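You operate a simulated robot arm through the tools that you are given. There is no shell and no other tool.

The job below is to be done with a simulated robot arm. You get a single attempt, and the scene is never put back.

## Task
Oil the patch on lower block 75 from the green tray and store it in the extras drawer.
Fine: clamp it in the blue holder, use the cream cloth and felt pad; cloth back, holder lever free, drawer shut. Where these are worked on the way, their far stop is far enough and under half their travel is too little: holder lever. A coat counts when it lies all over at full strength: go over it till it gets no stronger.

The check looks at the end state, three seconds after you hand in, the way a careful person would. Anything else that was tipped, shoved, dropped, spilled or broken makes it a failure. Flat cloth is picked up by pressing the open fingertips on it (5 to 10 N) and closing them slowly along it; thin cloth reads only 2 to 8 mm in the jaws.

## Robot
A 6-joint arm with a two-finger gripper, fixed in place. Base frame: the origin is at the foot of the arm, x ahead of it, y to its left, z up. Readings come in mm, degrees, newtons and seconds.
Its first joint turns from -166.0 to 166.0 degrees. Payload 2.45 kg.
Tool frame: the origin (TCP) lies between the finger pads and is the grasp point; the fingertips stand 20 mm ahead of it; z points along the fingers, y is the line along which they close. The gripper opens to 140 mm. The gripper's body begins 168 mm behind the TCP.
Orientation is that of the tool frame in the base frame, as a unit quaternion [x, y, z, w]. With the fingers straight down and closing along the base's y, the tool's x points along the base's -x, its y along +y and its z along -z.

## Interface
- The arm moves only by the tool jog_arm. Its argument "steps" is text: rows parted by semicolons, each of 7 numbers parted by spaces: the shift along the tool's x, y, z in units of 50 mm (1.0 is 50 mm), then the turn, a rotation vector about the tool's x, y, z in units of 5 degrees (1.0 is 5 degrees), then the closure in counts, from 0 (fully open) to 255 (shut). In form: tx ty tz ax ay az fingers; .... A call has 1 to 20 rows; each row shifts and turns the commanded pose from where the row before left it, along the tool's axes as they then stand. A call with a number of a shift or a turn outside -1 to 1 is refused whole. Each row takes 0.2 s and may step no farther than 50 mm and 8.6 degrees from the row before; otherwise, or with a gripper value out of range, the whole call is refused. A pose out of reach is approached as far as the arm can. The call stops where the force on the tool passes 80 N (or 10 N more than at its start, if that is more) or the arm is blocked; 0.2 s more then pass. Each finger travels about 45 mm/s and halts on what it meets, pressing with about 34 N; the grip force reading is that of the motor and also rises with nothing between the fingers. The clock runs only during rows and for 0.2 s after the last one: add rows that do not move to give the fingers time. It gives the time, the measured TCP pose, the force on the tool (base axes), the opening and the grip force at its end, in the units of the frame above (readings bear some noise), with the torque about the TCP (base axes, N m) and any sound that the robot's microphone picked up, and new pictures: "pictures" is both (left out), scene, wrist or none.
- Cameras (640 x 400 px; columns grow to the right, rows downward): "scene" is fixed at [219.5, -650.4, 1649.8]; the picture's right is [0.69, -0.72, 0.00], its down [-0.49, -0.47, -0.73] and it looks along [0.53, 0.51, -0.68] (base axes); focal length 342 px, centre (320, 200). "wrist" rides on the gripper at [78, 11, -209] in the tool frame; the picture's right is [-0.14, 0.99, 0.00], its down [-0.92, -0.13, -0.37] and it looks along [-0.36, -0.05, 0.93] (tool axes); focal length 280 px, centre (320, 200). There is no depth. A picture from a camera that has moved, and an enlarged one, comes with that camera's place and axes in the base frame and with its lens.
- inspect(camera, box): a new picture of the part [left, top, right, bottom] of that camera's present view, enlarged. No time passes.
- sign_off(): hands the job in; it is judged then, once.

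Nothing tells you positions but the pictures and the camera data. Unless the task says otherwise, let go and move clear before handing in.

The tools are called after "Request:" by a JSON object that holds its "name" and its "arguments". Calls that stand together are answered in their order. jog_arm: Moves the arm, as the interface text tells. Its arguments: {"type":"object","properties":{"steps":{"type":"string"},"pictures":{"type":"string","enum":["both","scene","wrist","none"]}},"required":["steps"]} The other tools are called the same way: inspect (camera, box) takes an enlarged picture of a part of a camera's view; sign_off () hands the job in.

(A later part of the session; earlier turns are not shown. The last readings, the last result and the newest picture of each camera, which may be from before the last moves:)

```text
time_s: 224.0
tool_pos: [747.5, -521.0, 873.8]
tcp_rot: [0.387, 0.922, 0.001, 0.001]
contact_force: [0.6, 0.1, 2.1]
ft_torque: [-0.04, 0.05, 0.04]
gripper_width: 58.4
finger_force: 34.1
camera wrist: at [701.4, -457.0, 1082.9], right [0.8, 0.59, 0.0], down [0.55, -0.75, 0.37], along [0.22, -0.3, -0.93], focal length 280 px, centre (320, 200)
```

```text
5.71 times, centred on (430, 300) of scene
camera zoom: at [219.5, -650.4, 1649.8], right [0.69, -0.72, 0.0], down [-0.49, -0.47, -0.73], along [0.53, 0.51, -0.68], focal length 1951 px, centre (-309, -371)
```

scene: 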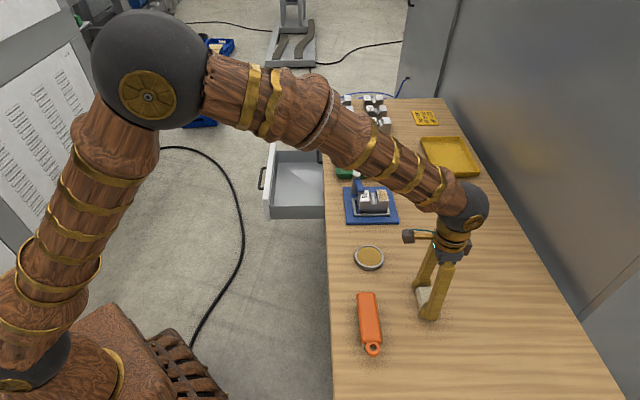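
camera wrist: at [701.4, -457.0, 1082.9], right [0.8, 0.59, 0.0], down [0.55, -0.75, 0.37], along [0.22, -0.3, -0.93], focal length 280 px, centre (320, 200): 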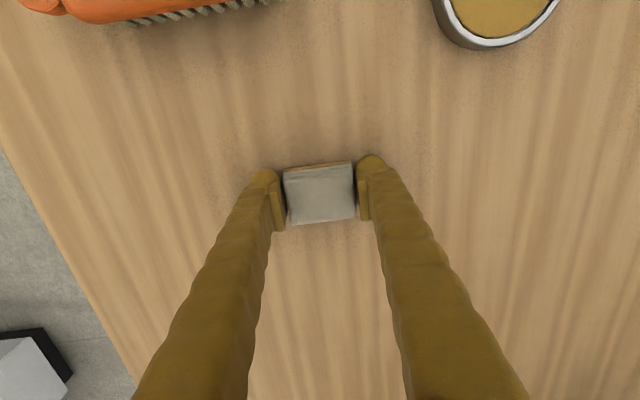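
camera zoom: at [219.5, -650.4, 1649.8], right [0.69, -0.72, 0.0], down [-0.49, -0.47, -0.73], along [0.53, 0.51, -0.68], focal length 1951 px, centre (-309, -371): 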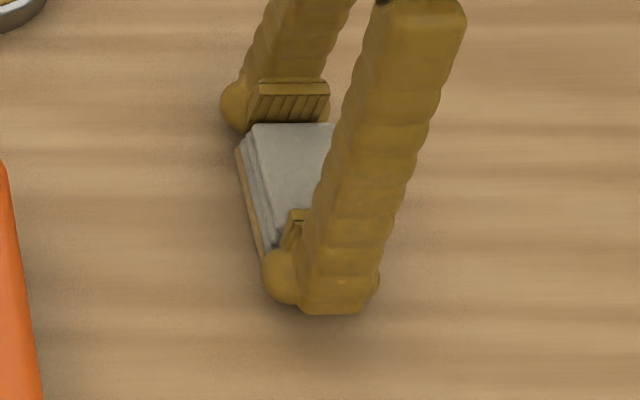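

Cloth is touching down in its original place. Releasing it.

Request:
{"name": "jog_arm", "arguments": {"steps": "0 0 0 0 0 0 146; 0 0 0 0 0 0 138; 0 0 0 0 0 0 128; 0 0 0 0 0 0 115; 0 0 0 0 0 0 115; 0 0 -0.1 0 0 0 115; 0 0 -0.4 0 0 0 115; 0 0 -0.8 0 0 0 115; 0 0 -0.9 0 0 0 115; 0 0 0 0 0 0 115", "pictures": "both"}}

Request:
{"name": "inspect", "arguments": {"camera": "scene", "box": [390, 265, 470, 335]}}

Request:
{"name": "inspect", "arguments": {"camera": "wrist", "box": [240, 100, 400, 240]}}

```text
time_s: 226.2
tool_pos: [748.7, -521.7, 985.2]
tcp_rot: [0.388, 0.922, 0.001, 0.001]
contact_force: [0.3, 0.3, -0.5]
ft_torque: [0.04, 0.0, -0.02]
gripper_width: 76.9
finger_force: 0.1
camera wrist: at [701.4, -457.1, 1193.4], right [0.8, 0.59, 0.0], down [0.55, -0.75, 0.37], along [0.22, -0.3, -0.93], focal length 280 px, centre (320, 200)
```

scene: 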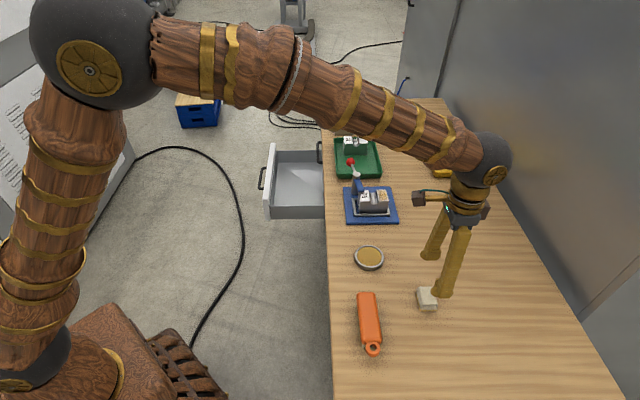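
wrist: 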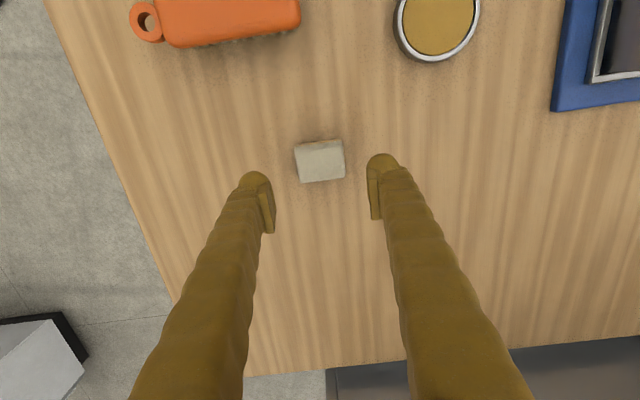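

```text
5.71 times, centred on (430, 300) of scene
camera zoom: at [219.5, -650.4, 1649.8], right [0.69, -0.72, 0.0], down [-0.49, -0.47, -0.73], along [0.53, 0.51, -0.68], focal length 1951 px, centre (-309, -371)
```

zoom: 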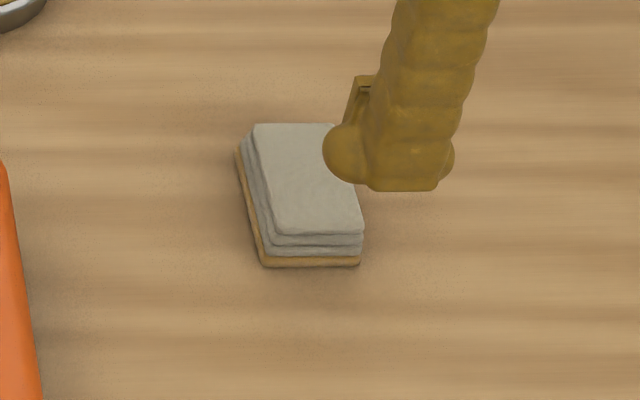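

```text
2.86 times, centred on (320, 170) of wrist
camera zoom: at [701.4, -457.1, 1193.4], right [0.8, 0.59, 0.0], down [0.55, -0.75, 0.37], along [0.22, -0.3, -0.93], focal length 801 px, centre (320, 286)
```

zoom: 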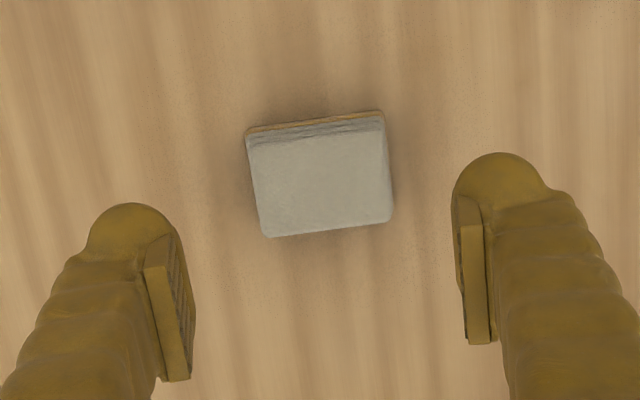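

The cloth is back exactly where it was. I'll check the patch once more, unobstructed, before unclamping.

Request:
{"name": "inspect", "arguments": {"camera": "scene", "box": [378, 186, 400, 204]}}

Request:
{"name": "inspect", "arguments": {"camera": "scene", "box": [335, 150, 415, 225]}}

```text
16.00 times, centred on (389, 195) of scene
camera zoom: at [219.5, -650.4, 1649.8], right [0.69, -0.72, 0.0], down [-0.49, -0.47, -0.73], along [0.53, 0.51, -0.68], focal length 5464 px, centre (-784, 280)
```

zoom: 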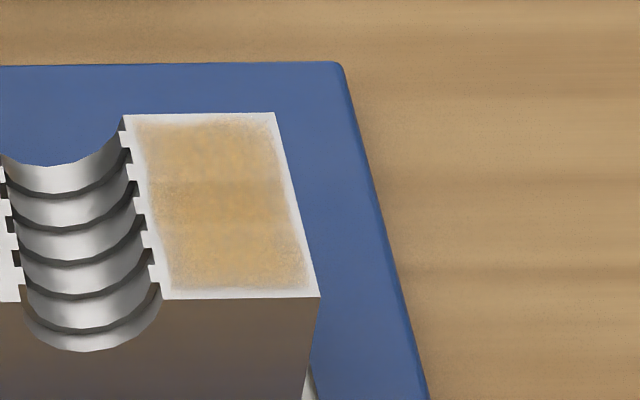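

```text
5.33 times, centred on (375, 188) of scene
camera zoom: at [219.5, -650.4, 1649.8], right [0.69, -0.72, 0.0], down [-0.49, -0.47, -0.73], along [0.53, 0.51, -0.68], focal length 1821 px, centre (27, 267)
```

zoom: 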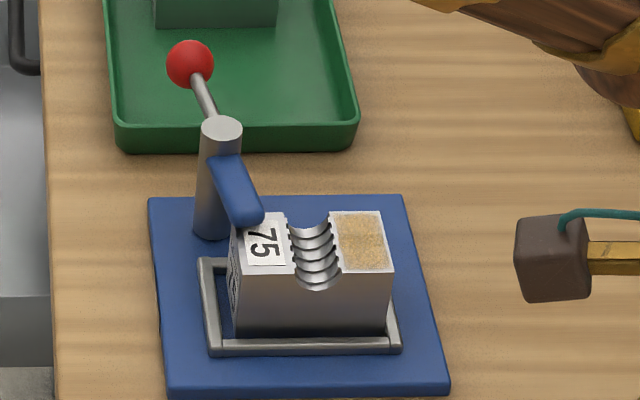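

The coat holds. Now I'll free the lever: move to the far side of the knob with closed fingers, turned to match the lever angle.

Request:
{"name": "jog_arm", "arguments": {"steps": "0 0 -0.9 0 0 0 115; 0 0 -0.9 0 0 0 160; 0.23 0.897 0 0 0 0 255; 0.23 0.897 0 0 0 0 255; 0.23 0.897 0 0 0 0 255; 0.23 0.897 0 0 0 0 255; 0.23 0.897 0 0 0 0 255; 0.23 0.897 0 0 0 0 255; 0.23 0.897 0 0 0 0 255; 0.23 0.897 0 0 0 0 255; 0.23 0.897 0 0 0 0 255; 0.23 0.897 0 0 0 0 255; 0.23 0.9 0 0 0 0 255; 0 0 0 0 0 0 255", "pictures": "none"}}

Request:
{"name": "jog_arm", "arguments": {"steps": "0 0 0 0 0 1 255; 0 0 0 0 0 1 255; 0 0 0 0 0 1 255; 0 0 0 0 0 1 255; 0 0 0 0 0 1 255; 0 0 0 0 0 1 255; 0 0 0 0 0 1 255; 0 0 0 0 0 1 255; 0 0 0 0 0 1 255; 0 0 0 0 0 1 255; 0 0 0 0 0 1 255; 0 0 0 0 0 1 255; 0 0 0 0 0 1 255; 0 0 0 0 0 1 255; 0 0 0 0 0 1 255; 0 0 0 0 0 0 255", "pictures": "both"}}

Request:
{"name": "inspect", "arguments": {"camera": "wrist", "box": [220, 120, 420, 280]}}

```text
time_s: 229.2
tool_pos: [1013.2, -84.4, 1076.0]
tcp_rot: [0.388, 0.922, 0.001, 0.001]
contact_force: [-0.9, -0.5, -0.4]
ft_torque: [0.01, -0.03, 0.02]
gripper_width: 0.0
finger_force: 29.3
```

```text
time_s: 232.6
tool_pos: [1013.1, -85.7, 1075.9]
tcp_rot: [0.869, 0.495, 0.0, 0.0]
contact_force: [0.0, -1.2, -0.2]
ft_torque: [-0.03, -0.02, -0.03]
gripper_width: 0.0
finger_force: 29.4
camera wrist: at [1062.2, -23.2, 1283.7], right [0.78, -0.62, 0.0], down [-0.58, -0.73, 0.37], along [-0.23, -0.29, -0.93], focal length 280 px, centre (320, 200)
```

scene: 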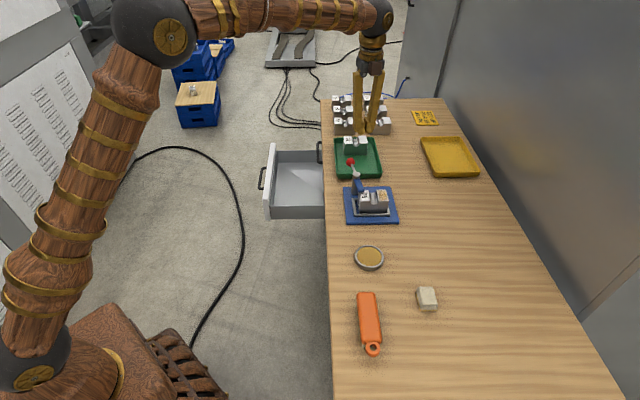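
wrist: 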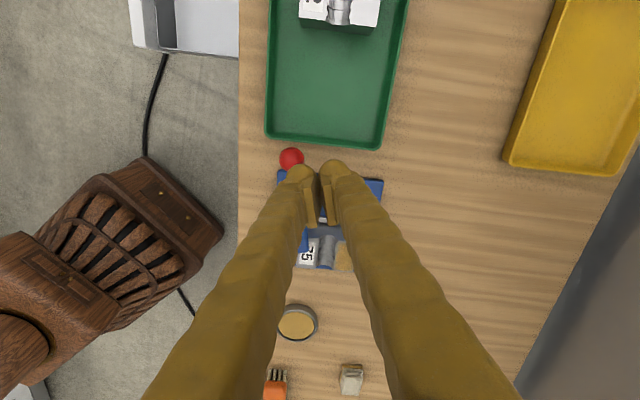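

```text
2.50 times, centred on (320, 200) of wrist
camera zoom: at [1062.2, -23.2, 1283.7], right [0.78, -0.62, 0.0], down [-0.58, -0.73, 0.37], along [-0.23, -0.29, -0.93], focal length 701 px, centre (320, 200)
```

zoom: 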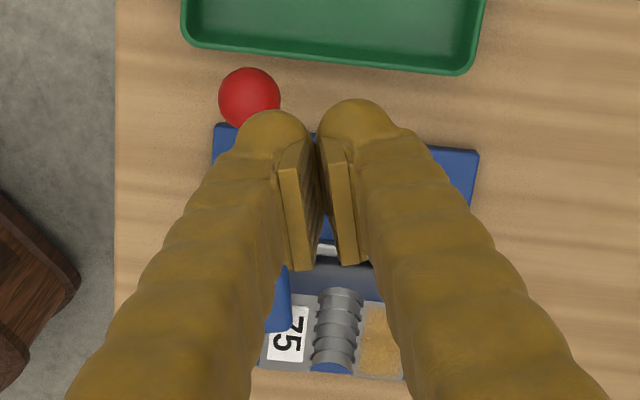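

The knob is about 34 mm to the side. I'll add a little clearance, then lower beside it.

Request:
{"name": "jog_arm", "arguments": {"steps": "0 0.24 0 0 0 0 255; 0 0 0.6 0 0 0 255; 0 0 0.8 0 0 0 255; 0 0 0.7 0 0 0 255; 0 0 0.4 0 0 0 255; 0 0 0 0 0 0 255", "pictures": "both"}}

Request:
{"name": "inspect", "arguments": {"camera": "wrist", "box": [220, 120, 420, 280]}}

Request:
{"name": "inspect", "arguments": {"camera": "scene", "box": [320, 140, 420, 220]}}

```text
time_s: 234.0
tool_pos: [1024.4, -91.8, 951.7]
tcp_rot: [0.868, 0.496, 0.0, 0.0]
contact_force: [0.0, 0.2, 0.7]
ft_torque: [0.01, -0.01, -0.01]
gripper_width: 0.0
finger_force: 29.5
camera wrist: at [1072.8, -29.1, 1158.5], right [0.78, -0.62, 0.0], down [-0.58, -0.73, 0.37], along [-0.23, -0.29, -0.93], focal length 280 px, centre (320, 200)
```

scene: 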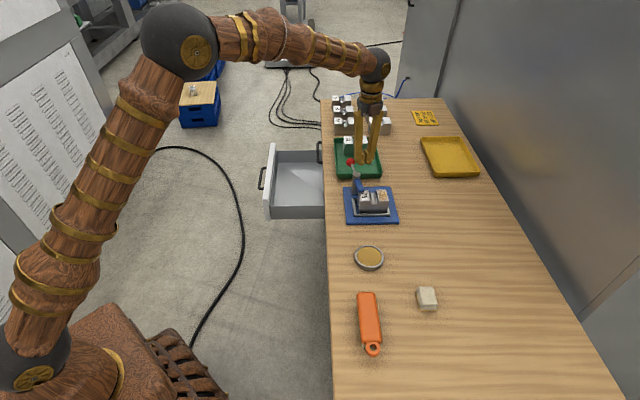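
wrist: 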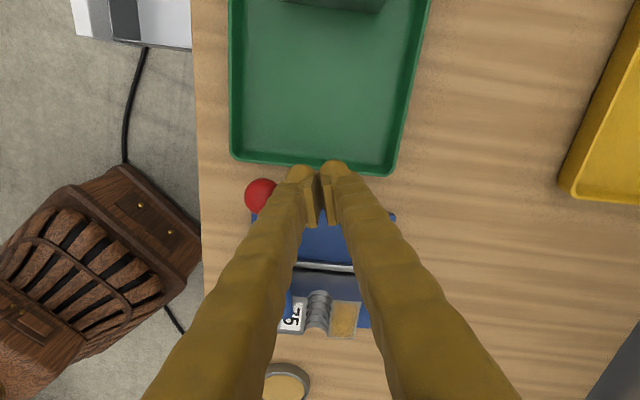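

```text
2.50 times, centred on (320, 200) of wrist
camera zoom: at [1072.8, -29.1, 1158.5], right [0.78, -0.62, 0.0], down [-0.58, -0.73, 0.37], along [-0.23, -0.29, -0.93], focal length 701 px, centre (320, 200)
```

zoom: 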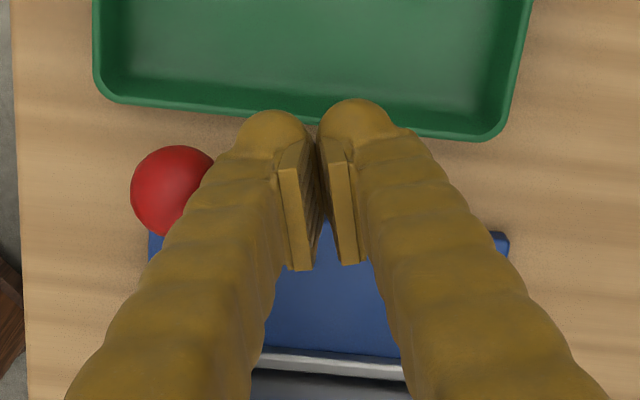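

```text
5.00 times, centred on (370, 180) of scene
camera zoom: at [219.5, -650.4, 1649.8], right [0.69, -0.72, 0.0], down [-0.49, -0.47, -0.73], along [0.53, 0.51, -0.68], focal length 1707 px, centre (70, 300)
```

zoom: 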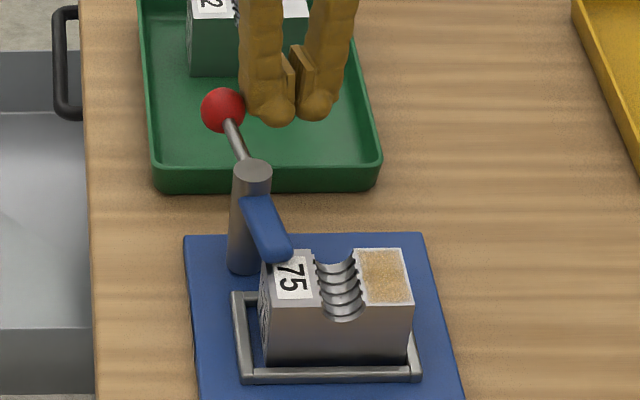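

Lowered beside the knob. Now pushing it back along the arc to free the clamp.

Request:
{"name": "jog_arm", "arguments": {"steps": "0 -0.16 0 0 0 0 255; 0 -0.16 0 0 0 0 255; 0.049 -0.121 0 0 0 -1 255; 0.049 -0.121 0 0 0 -1 255; 0.049 -0.121 0 0 0 -1 255; 0.049 -0.121 0 0 0 -1 255; 0 0 0 0 0 0 255", "pictures": "both"}}

Request:
{"name": "inspect", "arguments": {"camera": "scene", "box": [320, 140, 420, 220]}}

```text
time_s: 235.6
tool_pos: [991.5, -65.0, 950.7]
tcp_rot: [0.769, 0.639, 0.001, 0.0]
contact_force: [0.1, -0.3, 1.2]
ft_torque: [0.03, 0.01, 0.01]
gripper_width: 0.0
finger_force: 29.2
camera wrist: at [1016.4, 10.7, 1158.7], right [0.95, -0.32, 0.0], down [-0.29, -0.88, 0.37], along [-0.12, -0.35, -0.93], focal length 280 px, centre (320, 200)
```

scene: 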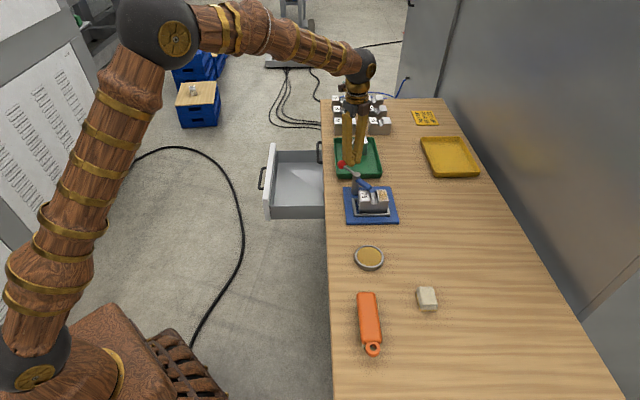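
wrist: 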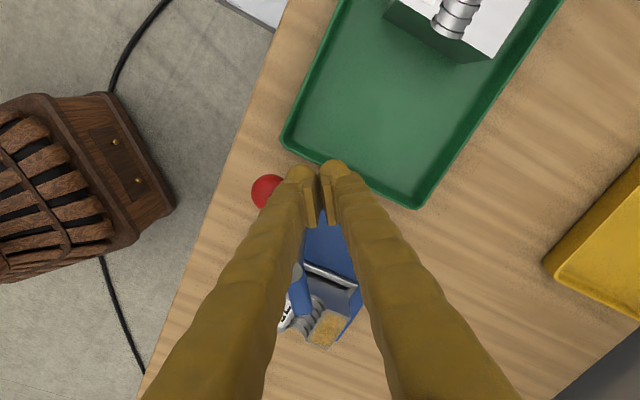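

```text
5.00 times, centred on (370, 180) of scene
camera zoom: at [219.5, -650.4, 1649.8], right [0.69, -0.72, 0.0], down [-0.49, -0.47, -0.73], along [0.53, 0.51, -0.68], focal length 1707 px, centre (70, 300)
```

zoom: 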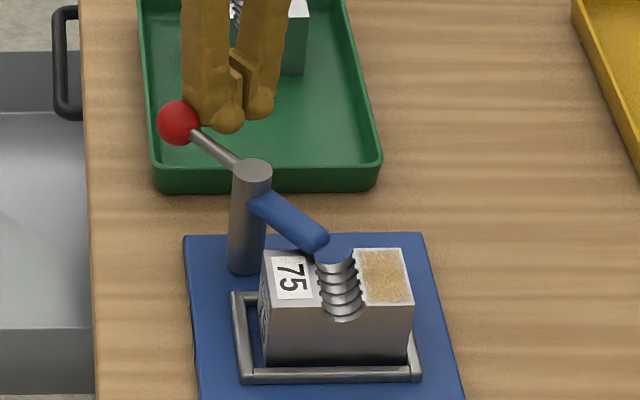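

Request:
{"name": "jog_arm", "arguments": {"steps": "0.049 -0.121 0 0 0 -1 255; 0.049 -0.121 0 0 0 -1 255; 0.049 -0.121 0 0 0 -1 255; 0.049 -0.121 0 0 0 -1 255; 0.049 -0.121 0 0 0 -1 255; 0.049 -0.121 0 0 0 -1 255; 0 0 0 0 0 0 255", "pictures": "both"}}

Request:
{"name": "inspect", "arguments": {"camera": "scene", "box": [320, 140, 420, 220]}}

```text
time_s: 237.2
tool_pos: [954.7, -51.0, 950.1]
tcp_rot: [0.578, 0.816, 0.0, 0.001]
contact_force: [-0.6, -0.2, -0.8]
ft_torque: [-0.01, 0.01, 0.05]
gripper_width: 0.0
finger_force: 29.2
camera wrist: at [939.5, 26.9, 1158.6], right [0.98, 0.2, 0.0], down [0.19, -0.91, 0.37], along [0.07, -0.36, -0.93], focal length 280 px, centre (320, 200)
```

scene: 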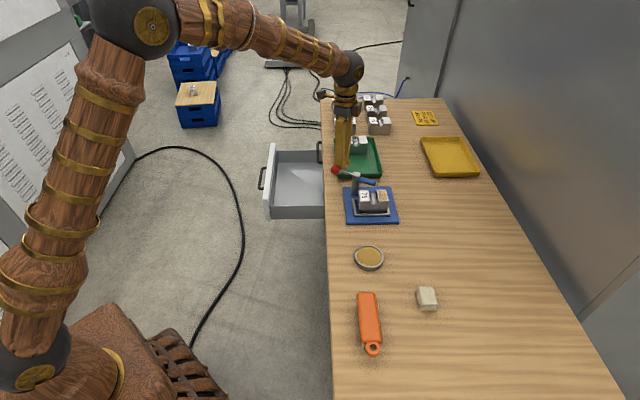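
wrist: 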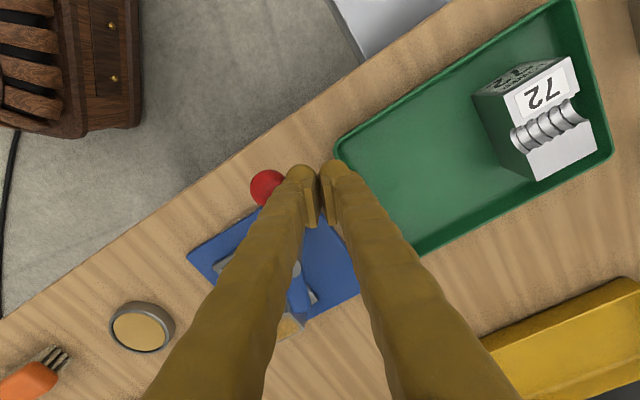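

```text
5.00 times, centred on (370, 180) of scene
camera zoom: at [219.5, -650.4, 1649.8], right [0.69, -0.72, 0.0], down [-0.49, -0.47, -0.73], along [0.53, 0.51, -0.68], focal length 1707 px, centre (70, 300)
```

zoom: 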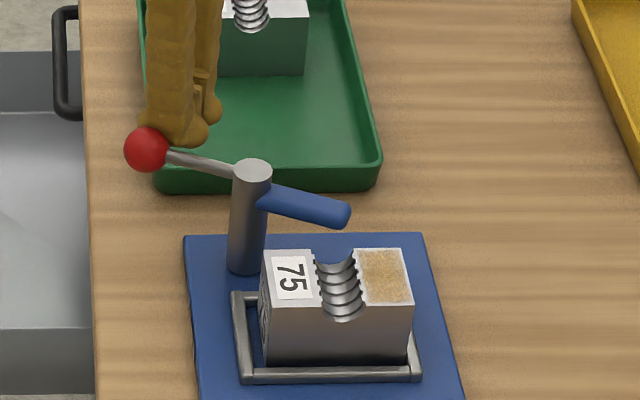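

Request:
{"name": "jog_arm", "arguments": {"steps": "0.049 -0.121 0 0 0 -1 255; 0.049 -0.121 0 0 0 -1 255; 0.049 -0.121 0 0 0 -1 255; 0 0 0 0 0 0 255", "pictures": "none"}}

Request:
{"name": "inspect", "arguments": {"camera": "scene", "box": [320, 140, 420, 220]}}

```text
time_s: 238.2
tool_pos: [935.3, -52.0, 951.0]
tcp_rot: [0.466, 0.885, 0.0, 0.001]
contact_force: [-0.4, 0.3, -0.1]
ft_torque: [0.01, 0.01, 0.01]
gripper_width: 0.0
finger_force: 29.2
```

```text
5.00 times, centred on (370, 180) of scene
camera zoom: at [219.5, -650.4, 1649.8], right [0.69, -0.72, 0.0], down [-0.49, -0.47, -0.73], along [0.53, 0.51, -0.68], focal length 1707 px, centre (70, 300)
```

zoom: 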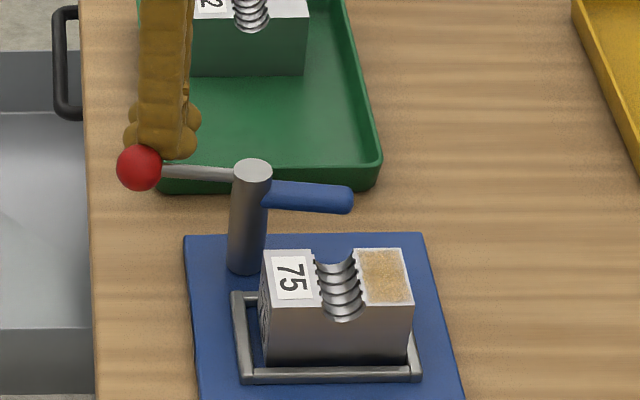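

Request:
{"name": "jog_arm", "arguments": {"steps": "0.0245 -0.0605 0 0 0 -0.5 255; 0.0245 -0.0605 0 0 0 -0.5 255; 0 0 0 0 0 0 255", "pictures": "none"}}

Request:
{"name": "jog_arm", "arguments": {"steps": "0.0245 -0.0605 0 0 0 -0.5 255; 0.0245 -0.0605 0 0 0 -0.5 255; 0 0 0 0 0 0 255", "pictures": "none"}}

Request:
{"name": "inspect", "arguments": {"camera": "scene", "box": [320, 140, 420, 220]}}

```text
time_s: 239.0
tool_pos: [930.6, -54.6, 951.5]
tcp_rot: [0.427, 0.904, 0.001, 0.0]
contact_force: [0.0, -0.3, -0.5]
ft_torque: [0.02, 0.01, 0.01]
gripper_width: 0.1
finger_force: 29.5
```

```text
time_s: 239.8
tool_pos: [924.5, -55.2, 950.7]
tcp_rot: [0.387, 0.922, 0.001, 0.0]
contact_force: [13.8, 13.1, 0.5]
ft_torque: [0.11, -0.1, -0.17]
gripper_width: 0.1
finger_force: 29.0
```

```text
5.00 times, centred on (370, 180) of scene
camera zoom: at [219.5, -650.4, 1649.8], right [0.69, -0.72, 0.0], down [-0.49, -0.47, -0.73], along [0.53, 0.51, -0.68], focal length 1707 px, centre (70, 300)
```

zoom: 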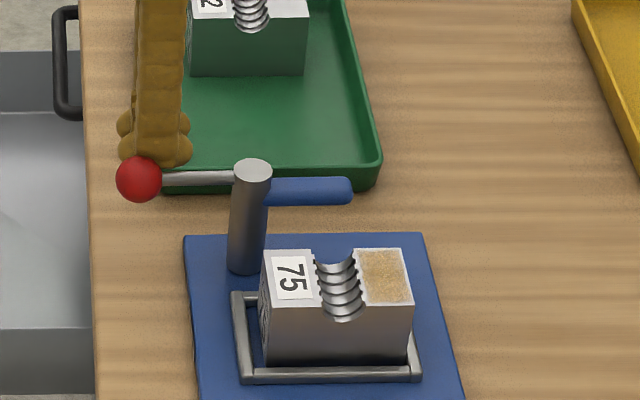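

The lever reached its open stop (force rises). Backing off and rising.

Request:
{"name": "jog_arm", "arguments": {"steps": "0 0.1 0 0 0 0 255; 0 0.3 0 0 0 0 255; 0 0 -0.5 0 0 0 255; 0 0 -0.9 0 0 0 255; 0 0 -0.9 0 0 0 255; 0 0 0 0 0 0 255", "pictures": "both"}}

Request:
{"name": "inspect", "arguments": {"camera": "scene", "box": [320, 140, 420, 220]}}

```text
time_s: 241.2
tool_pos: [939.1, -41.4, 1065.7]
tcp_rot: [0.387, 0.922, 0.001, 0.0]
contact_force: [-0.1, -0.2, 0.2]
ft_torque: [0.0, 0.03, 0.04]
gripper_width: 0.0
finger_force: 28.8
camera wrist: at [892.2, 22.3, 1274.0], right [0.8, 0.59, 0.0], down [0.55, -0.75, 0.37], along [0.22, -0.3, -0.93], focal length 280 px, centre (320, 200)
```

scene: 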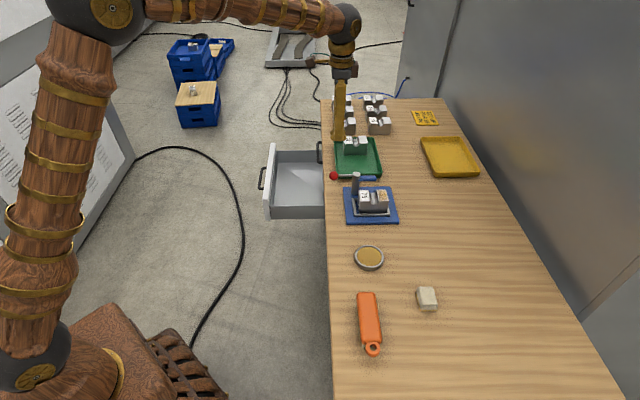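
wrist: 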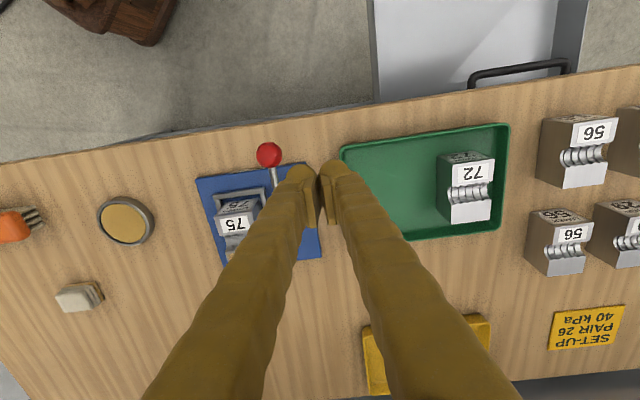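

```text
5.00 times, centred on (370, 180) of scene
camera zoom: at [219.5, -650.4, 1649.8], right [0.69, -0.72, 0.0], down [-0.49, -0.47, -0.73], along [0.53, 0.51, -0.68], focal length 1707 px, centre (70, 300)
```

zoom: 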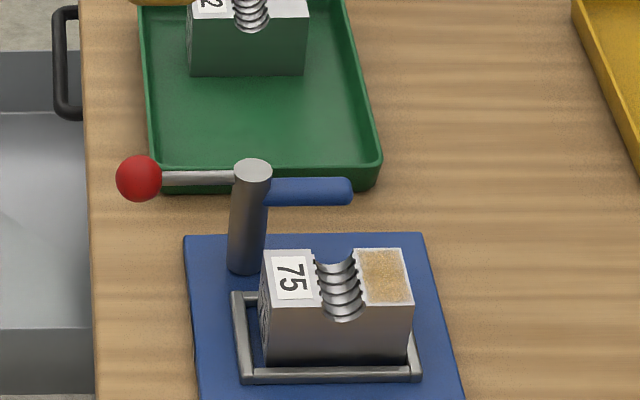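

The lever is free and open. Before picking up the block, I'll look into the drawer from above to plan the placement. Opening the fingers meanwhile.

Request:
{"name": "jog_arm", "arguments": {"steps": "0.674 0.593 0 0 0 0 200; 0.674 0.593 0 0 0 0 100; 0.674 0.593 0 0 0 0 0; 0.674 0.593 0 0 0 0 0; 0.674 0.593 0 0 0 0 0; 0.674 0.593 0 0 0 0 0; 0.674 0.593 0 0 0 0 0; 0 0 0 0 0 0 0; 0 0 0 0 0 0 0", "pictures": "both"}}

Request:
{"name": "inspect", "arguments": {"camera": "wrist", "box": [200, 80, 460, 280]}}

```text
time_s: 243.2
tool_pos: [922.7, 272.9, 1065.8]
tcp_rot: [0.387, 0.922, 0.001, 0.0]
contact_force: [-0.1, 0.5, 0.2]
ft_torque: [-0.01, -0.02, 0.02]
gripper_width: 139.7
finger_force: 0.1
camera wrist: at [874.4, 337.4, 1273.9], right [0.8, 0.59, 0.0], down [0.55, -0.75, 0.37], along [0.22, -0.3, -0.93], focal length 280 px, centre (320, 200)
```

scene: 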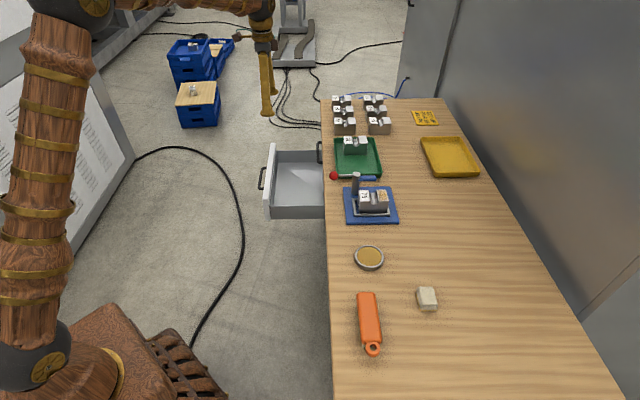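
wrist: 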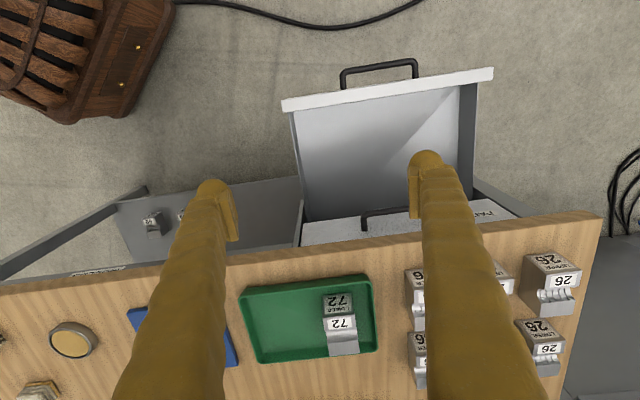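

```text
2.00 times, centred on (330, 180) of wrist
camera zoom: at [874.4, 337.4, 1273.9], right [0.8, 0.59, 0.0], down [0.55, -0.75, 0.37], along [0.22, -0.3, -0.93], focal length 561 px, centre (300, 240)
```

zoom: 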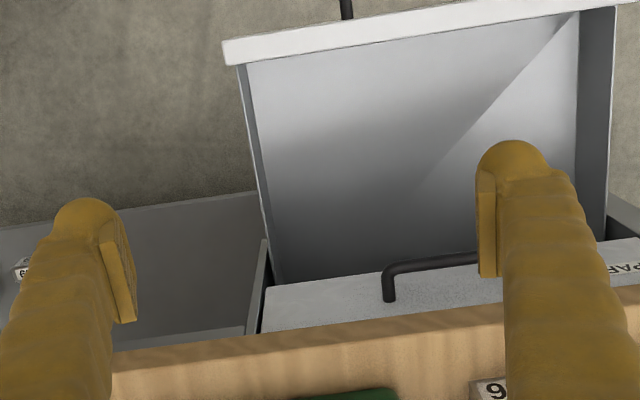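

The drawer interior is clear, with the floor around z≈585 and inner wall at E≈798. Now back to the holder to pick up the block.

Request:
{"name": "jog_arm", "arguments": {"steps": "-0.627 -0.62 0 0 0 0 0; -0.627 -0.62 0 0 0 0 0; -0.627 -0.62 0 0 0 0 0; -0.627 -0.62 0 0 0 0 0; -0.627 -0.62 0 0 0 0 0; -0.627 -0.62 0 0 0 0 60; -0.627 -0.62 0 0 0 0 100; -0.627 -0.62 0 0 0 0 115; -0.627 -0.62 0 0 0 0 115; -0.627 -0.62 0 0 0 0 115; -0.627 -0.62 0 0 0 0 115; 0 0 0 0 0 0 115", "pictures": "both"}}

Request:
{"name": "inspect", "arguments": {"camera": "wrist", "box": [220, 80, 420, 240]}}

```text
time_s: 245.8
tool_pos: [918.1, -214.8, 1065.5]
tcp_rot: [0.387, 0.922, 0.001, 0.0]
contact_force: [0.3, 0.2, -0.1]
ft_torque: [0.0, 0.01, 0.03]
gripper_width: 76.9
finger_force: 0.0
camera wrist: at [870.9, -151.2, 1273.2], right [0.8, 0.59, 0.0], down [0.55, -0.75, 0.37], along [0.22, -0.3, -0.93], focal length 280 px, centre (320, 200)
```

scene: 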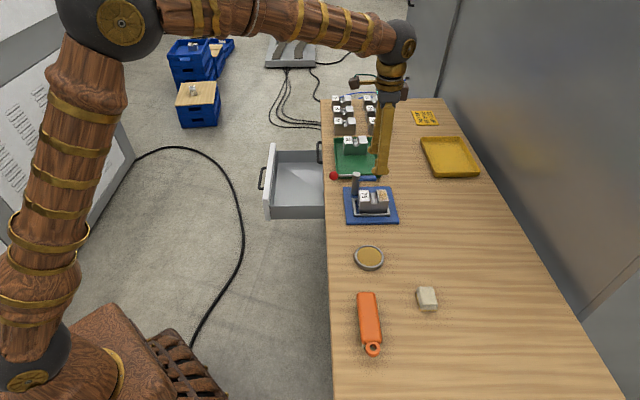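
wrist: 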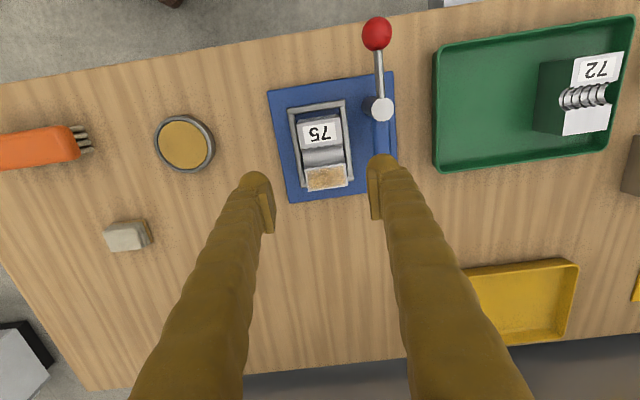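

```text
2.50 times, centred on (320, 160) of wrist
camera zoom: at [870.9, -151.2, 1273.2], right [0.8, 0.59, 0.0], down [0.55, -0.75, 0.37], along [0.22, -0.3, -0.93], focal length 701 px, centre (320, 300)
```

zoom: 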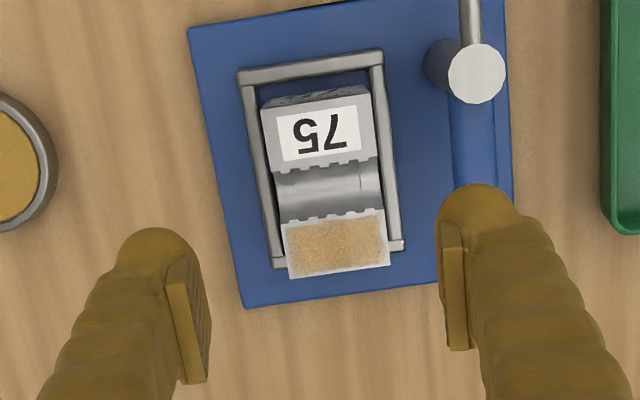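

Block centre is about P=796, E=510. I'll narrow the jaws a little, shift 4 mm and go down.

Request:
{"name": "jog_arm", "arguments": {"steps": "0 0.08 0.4 0 0 0 126; 0 0 0.6 0 0 0 126; 0 0 0.7 0 0 0 126; 0 0 0.6 0 0 0 126; 0 0 0 0 0 0 126", "pictures": "both"}}

Request:
{"name": "inspect", "arguments": {"camera": "wrist", "box": [220, 80, 420, 260]}}

Request:
{"name": "inspect", "arguments": {"camera": "scene", "box": [330, 150, 420, 225]}}

```text
time_s: 247.0
tool_pos: [922.8, -210.7, 951.3]
tcp_rot: [0.387, 0.922, 0.001, 0.001]
contact_force: [-0.2, -0.5, -0.5]
ft_torque: [0.0, 0.01, -0.06]
gripper_width: 70.8
finger_force: 0.1
camera wrist: at [875.4, -146.9, 1158.7], right [0.8, 0.59, 0.0], down [0.55, -0.75, 0.37], along [0.22, -0.3, -0.93], focal length 280 px, centre (320, 200)
```

scene: 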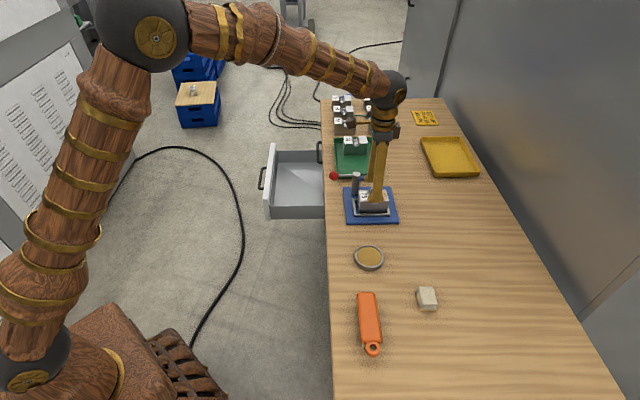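
wrist: 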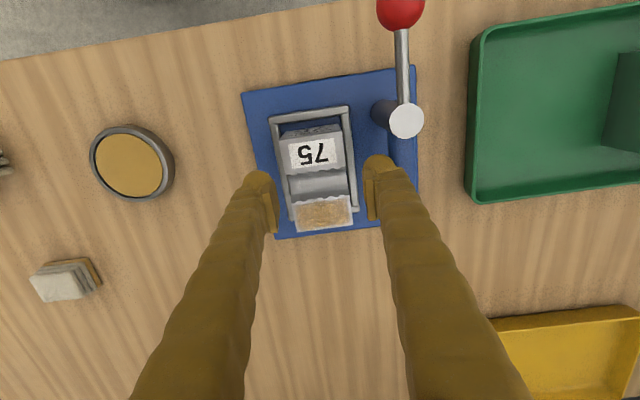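

```text
2.22 times, centred on (320, 170) of wrist
camera zoom: at [875.4, -146.9, 1158.7], right [0.8, 0.59, 0.0], down [0.55, -0.75, 0.37], along [0.22, -0.3, -0.93], focal length 623 px, centre (320, 267)
```

zoom: 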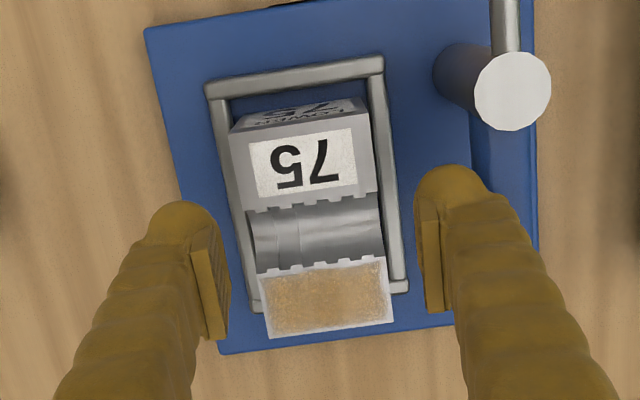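

```text
5.33 times, centred on (375, 188) of scene
camera zoom: at [219.5, -650.4, 1649.8], right [0.69, -0.72, 0.0], down [-0.49, -0.47, -0.73], along [0.53, 0.51, -0.68], focal length 1821 px, centre (27, 267)
```

zoom: 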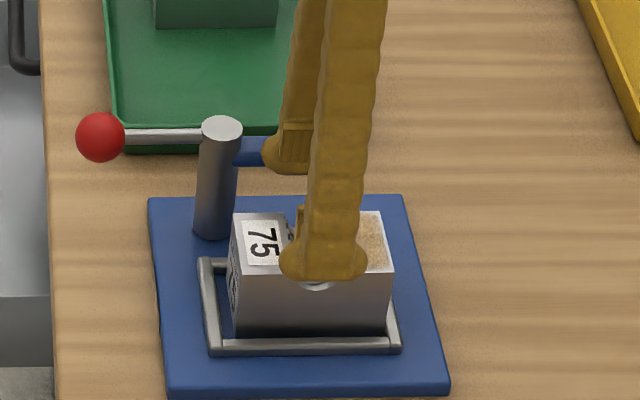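

Request:
{"name": "jog_arm", "arguments": {"steps": "0 0 0.4 0 0 0 126; 0 0 0.4 0 0 0 126; 0 0 0.25 0 0 0 126; 0 0 0.1 0 0 0 126; 0 0 0 0 0 0 126", "pictures": "none"}}

```text
time_s: 248.2
tool_pos: [921.8, -209.1, 893.0]
tcp_rot: [0.387, 0.922, 0.001, 0.0]
contact_force: [-0.2, -0.4, -0.4]
ft_torque: [0.02, -0.03, 0.01]
gripper_width: 70.8
finger_force: 0.0
```

Request:
{"name": "jog_arm", "arguments": {"steps": "0 0 0.03 0 0 0 126; 0 0 0 0 0 0 140; 0 0 0 0 0 0 150; 0 0 0 0 0 0 200; 0 0 0 0 0 0 255; 0 0 0 0 0 0 255; 0 0 0 0 0 0 255", "pictures": "none"}}

Request:
{"name": "jog_arm", "arguments": {"steps": "0 0 -0.02 0 0 0 255; 0 0 -0.02 0 0 0 255; 0 0 -0.03 0 0 0 255; 0 0 0 0 0 0 255", "pictures": "wrist"}}

Request:
{"name": "inspect", "arguments": {"camera": "scene", "box": [350, 180, 395, 220]}}

```text
time_s: 249.8
tool_pos: [921.0, -208.7, 892.1]
tcp_rot: [0.387, 0.922, 0.001, 0.001]
contact_force: [-3.1, -0.7, -0.7]
ft_torque: [0.04, -0.01, 0.04]
gripper_width: 56.7
finger_force: 34.0
```

```text
time_s: 250.8
tool_pos: [922.6, -209.3, 893.5]
tcp_rot: [0.388, 0.922, 0.001, 0.001]
contact_force: [-1.3, 1.6, -7.1]
ft_torque: [0.08, 0.12, 0.07]
gripper_width: 56.7
finger_force: 33.8
camera wrist: at [875.0, -146.4, 1102.9], right [0.8, 0.59, 0.0], down [0.55, -0.75, 0.37], along [0.22, -0.3, -0.93], focal length 280 px, centre (320, 200)
```

wrist: 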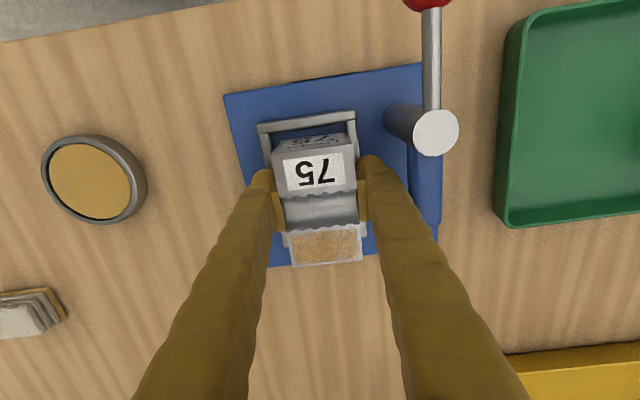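

```text
10.00 times, centred on (372, 200) of scene
camera zoom: at [219.5, -650.4, 1649.8], right [0.69, -0.72, 0.0], down [-0.49, -0.47, -0.73], along [0.53, 0.51, -0.68], focal length 3415 px, centre (-205, 200)
```

zoom: 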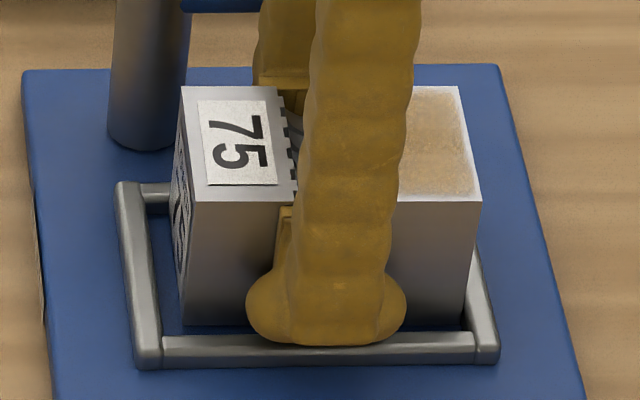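

The block is lifted (7 N load). Raising slowly.

Request:
{"name": "jog_arm", "arguments": {"steps": "0 0 -0.05 0 0 0 255; 0 0 -0.08 0 0 0 255; 0 0 -0.1 0 0 0 255; 0 0 -0.15 0 0 0 255; 0 0 -0.2 0 0 0 255; 0 0 -0.25 0 0 0 255; 0 0 -0.3 0 0 0 255; 0 0 -0.3 0 0 0 255; 0 0 -0.3 0 0 0 255; 0 0 -0.3 0 0 0 255; 0 0 -0.3 0 0 0 255; 0 0 -0.3 0 0 0 255; 0 0 -0.3 0 0 0 255; 0 0 -0.2 0 0 0 255; 0 0 -0.1 0 0 0 255; 0 0 0 0 0 0 255", "pictures": "both"}}

Request:
{"name": "inspect", "arguments": {"camera": "wrist", "box": [260, 125, 380, 285]}}

Request:
{"name": "inspect", "arguments": {"camera": "scene", "box": [330, 160, 410, 225]}}

```text
time_s: 254.2
tool_pos: [921.4, -209.8, 1057.3]
tcp_rot: [0.388, 0.922, 0.001, 0.0]
contact_force: [0.1, -0.6, -6.7]
ft_torque: [0.03, -0.01, -0.02]
gripper_width: 56.4
finger_force: 34.1
camera wrist: at [874.8, -146.3, 1264.9], right [0.8, 0.59, 0.0], down [0.55, -0.75, 0.37], along [0.22, -0.3, -0.93], focal length 280 px, centre (320, 200)
```

scene: 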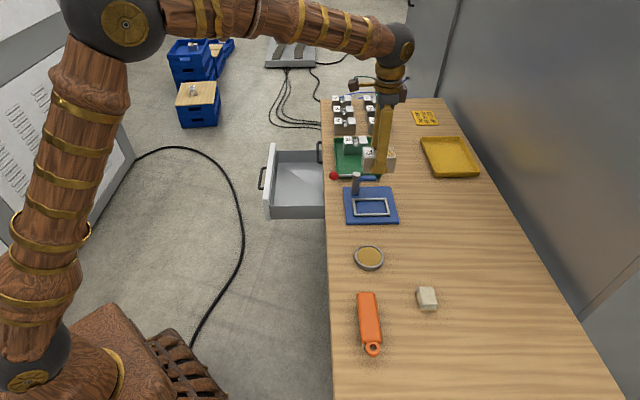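
wrist: 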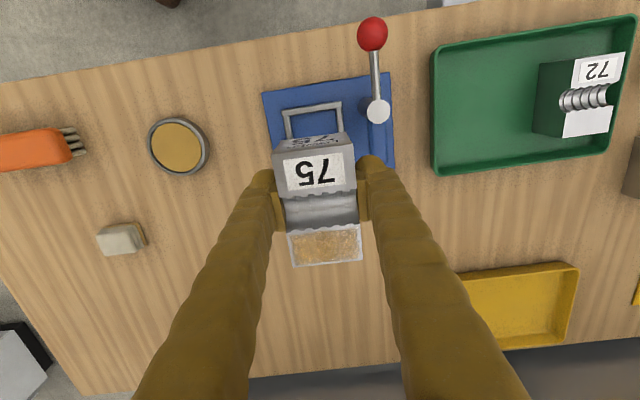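

```text
2.50 times, centred on (320, 205) of wrist
camera zoom: at [874.8, -146.3, 1264.9], right [0.8, 0.59, 0.0], down [0.55, -0.75, 0.37], along [0.22, -0.3, -0.93], focal length 701 px, centre (320, 188)
```

zoom: 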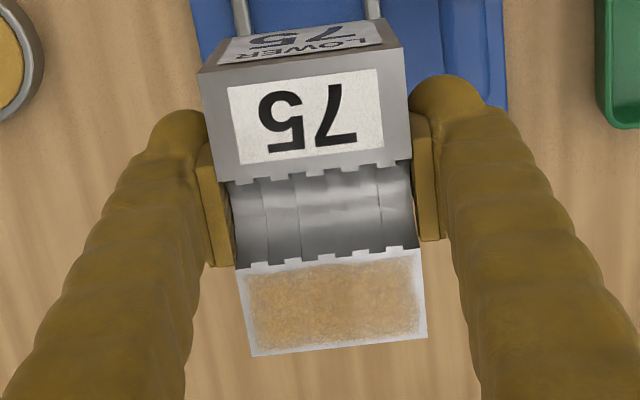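

```text
6.15 times, centred on (370, 192) of scene
camera zoom: at [219.5, -650.4, 1649.8], right [0.69, -0.72, 0.0], down [-0.49, -0.47, -0.73], along [0.53, 0.51, -0.68], focal length 2101 px, centre (12, 246)
```

zoom: 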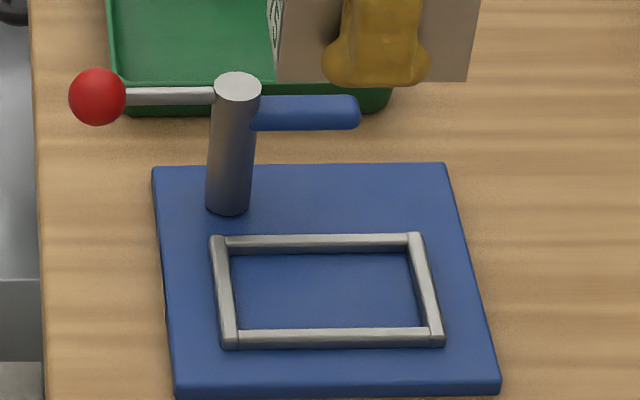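

Nice close view of the coat. I'll zoom in on it while in hand.

Request:
{"name": "inspect", "arguments": {"camera": "wrist", "box": [285, 218, 370, 272]}}

```text
7.41 times, centred on (328, 245) of wrist
camera zoom: at [874.8, -146.3, 1264.9], right [0.8, 0.59, 0.0], down [0.55, -0.75, 0.37], along [0.22, -0.3, -0.93], focal length 2077 px, centre (264, -133)
```

zoom: 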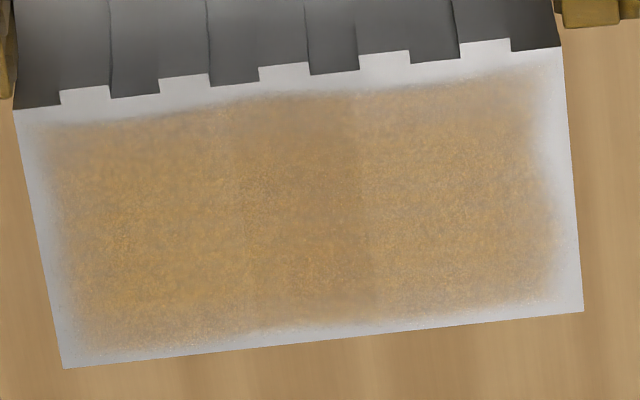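

The whole patch is covered evenly at full strength with only a soft natural border. Carrying the block over the open drawer at height.

Request:
{"name": "jog_arm", "arguments": {"steps": "0.102 0.11 0 0 0 0 255; 0.205 0.219 0 0 0 0 255; 0.307 0.329 0 0 0 0 255; 0.375 0.402 0 0 0 0 255; 0.375 0.402 0 0 0 0 255; 0.375 0.402 0 0 0 0 255; 0.375 0.402 0 0 0 0 255; 0.375 0.402 0 0 0 0 255; 0.375 0.402 0 0 0 0 255; 0.375 0.402 0 0 0 0 255; 0.375 0.402 0 0 0 0 255; 0.375 0.402 0 0 0 0 255; 0.375 0.402 0 0 0 0 255; 0.375 0.402 0 0 0 0 255; 0.375 0.402 0 0 0 0 255; 0.375 0.402 0 0 0 0 255; 0.375 0.402 0 0 0 0 255; 0.307 0.329 0 0 0 0 255; 0.239 0.256 0 0 0 0 255; 0.171 0.183 0 0 0 0 255", "pictures": "both"}}

Request:
{"name": "inspect", "arguments": {"camera": "wrist", "box": [240, 80, 500, 270]}}

```text
time_s: 258.4
tool_pos: [944.2, 271.7, 1056.0]
tcp_rot: [0.387, 0.922, 0.001, 0.0]
contact_force: [-0.6, -0.1, -7.6]
ft_torque: [0.05, 0.01, -0.01]
gripper_width: 56.5
finger_force: 34.2
camera wrist: at [896.2, 336.4, 1265.4], right [0.8, 0.59, 0.0], down [0.55, -0.75, 0.37], along [0.22, -0.3, -0.93], focal length 280 px, centre (320, 200)
```

scene: 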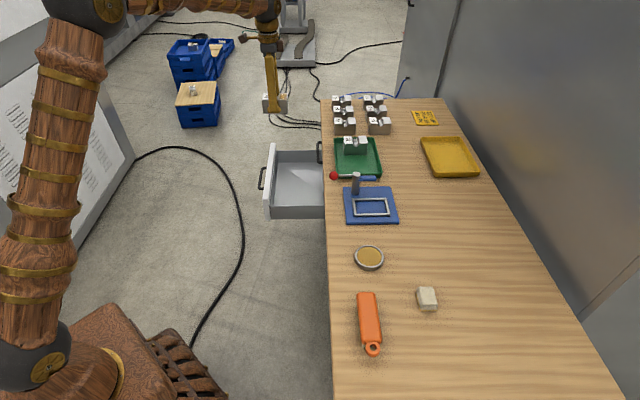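
wrist: 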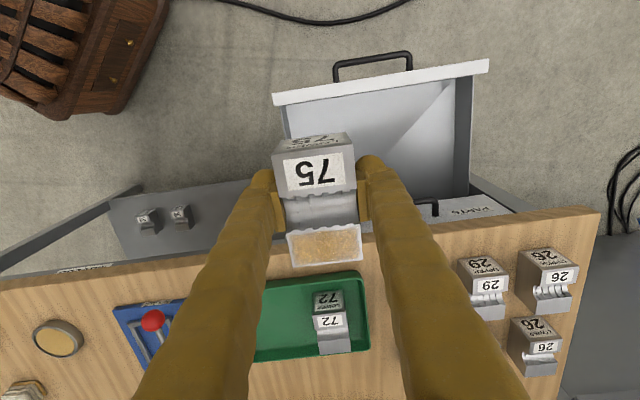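

```text
2.11 times, centred on (370, 175) of wrist
camera zoom: at [896.2, 336.4, 1265.4], right [0.8, 0.59, 0.0], down [0.55, -0.75, 0.37], along [0.22, -0.3, -0.93], focal length 590 px, centre (215, 253)
```

zoom: 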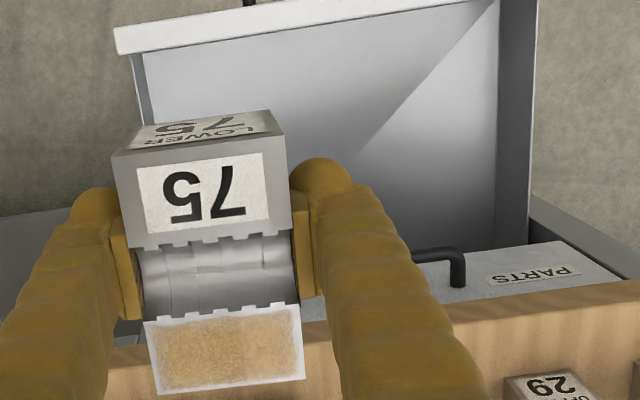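

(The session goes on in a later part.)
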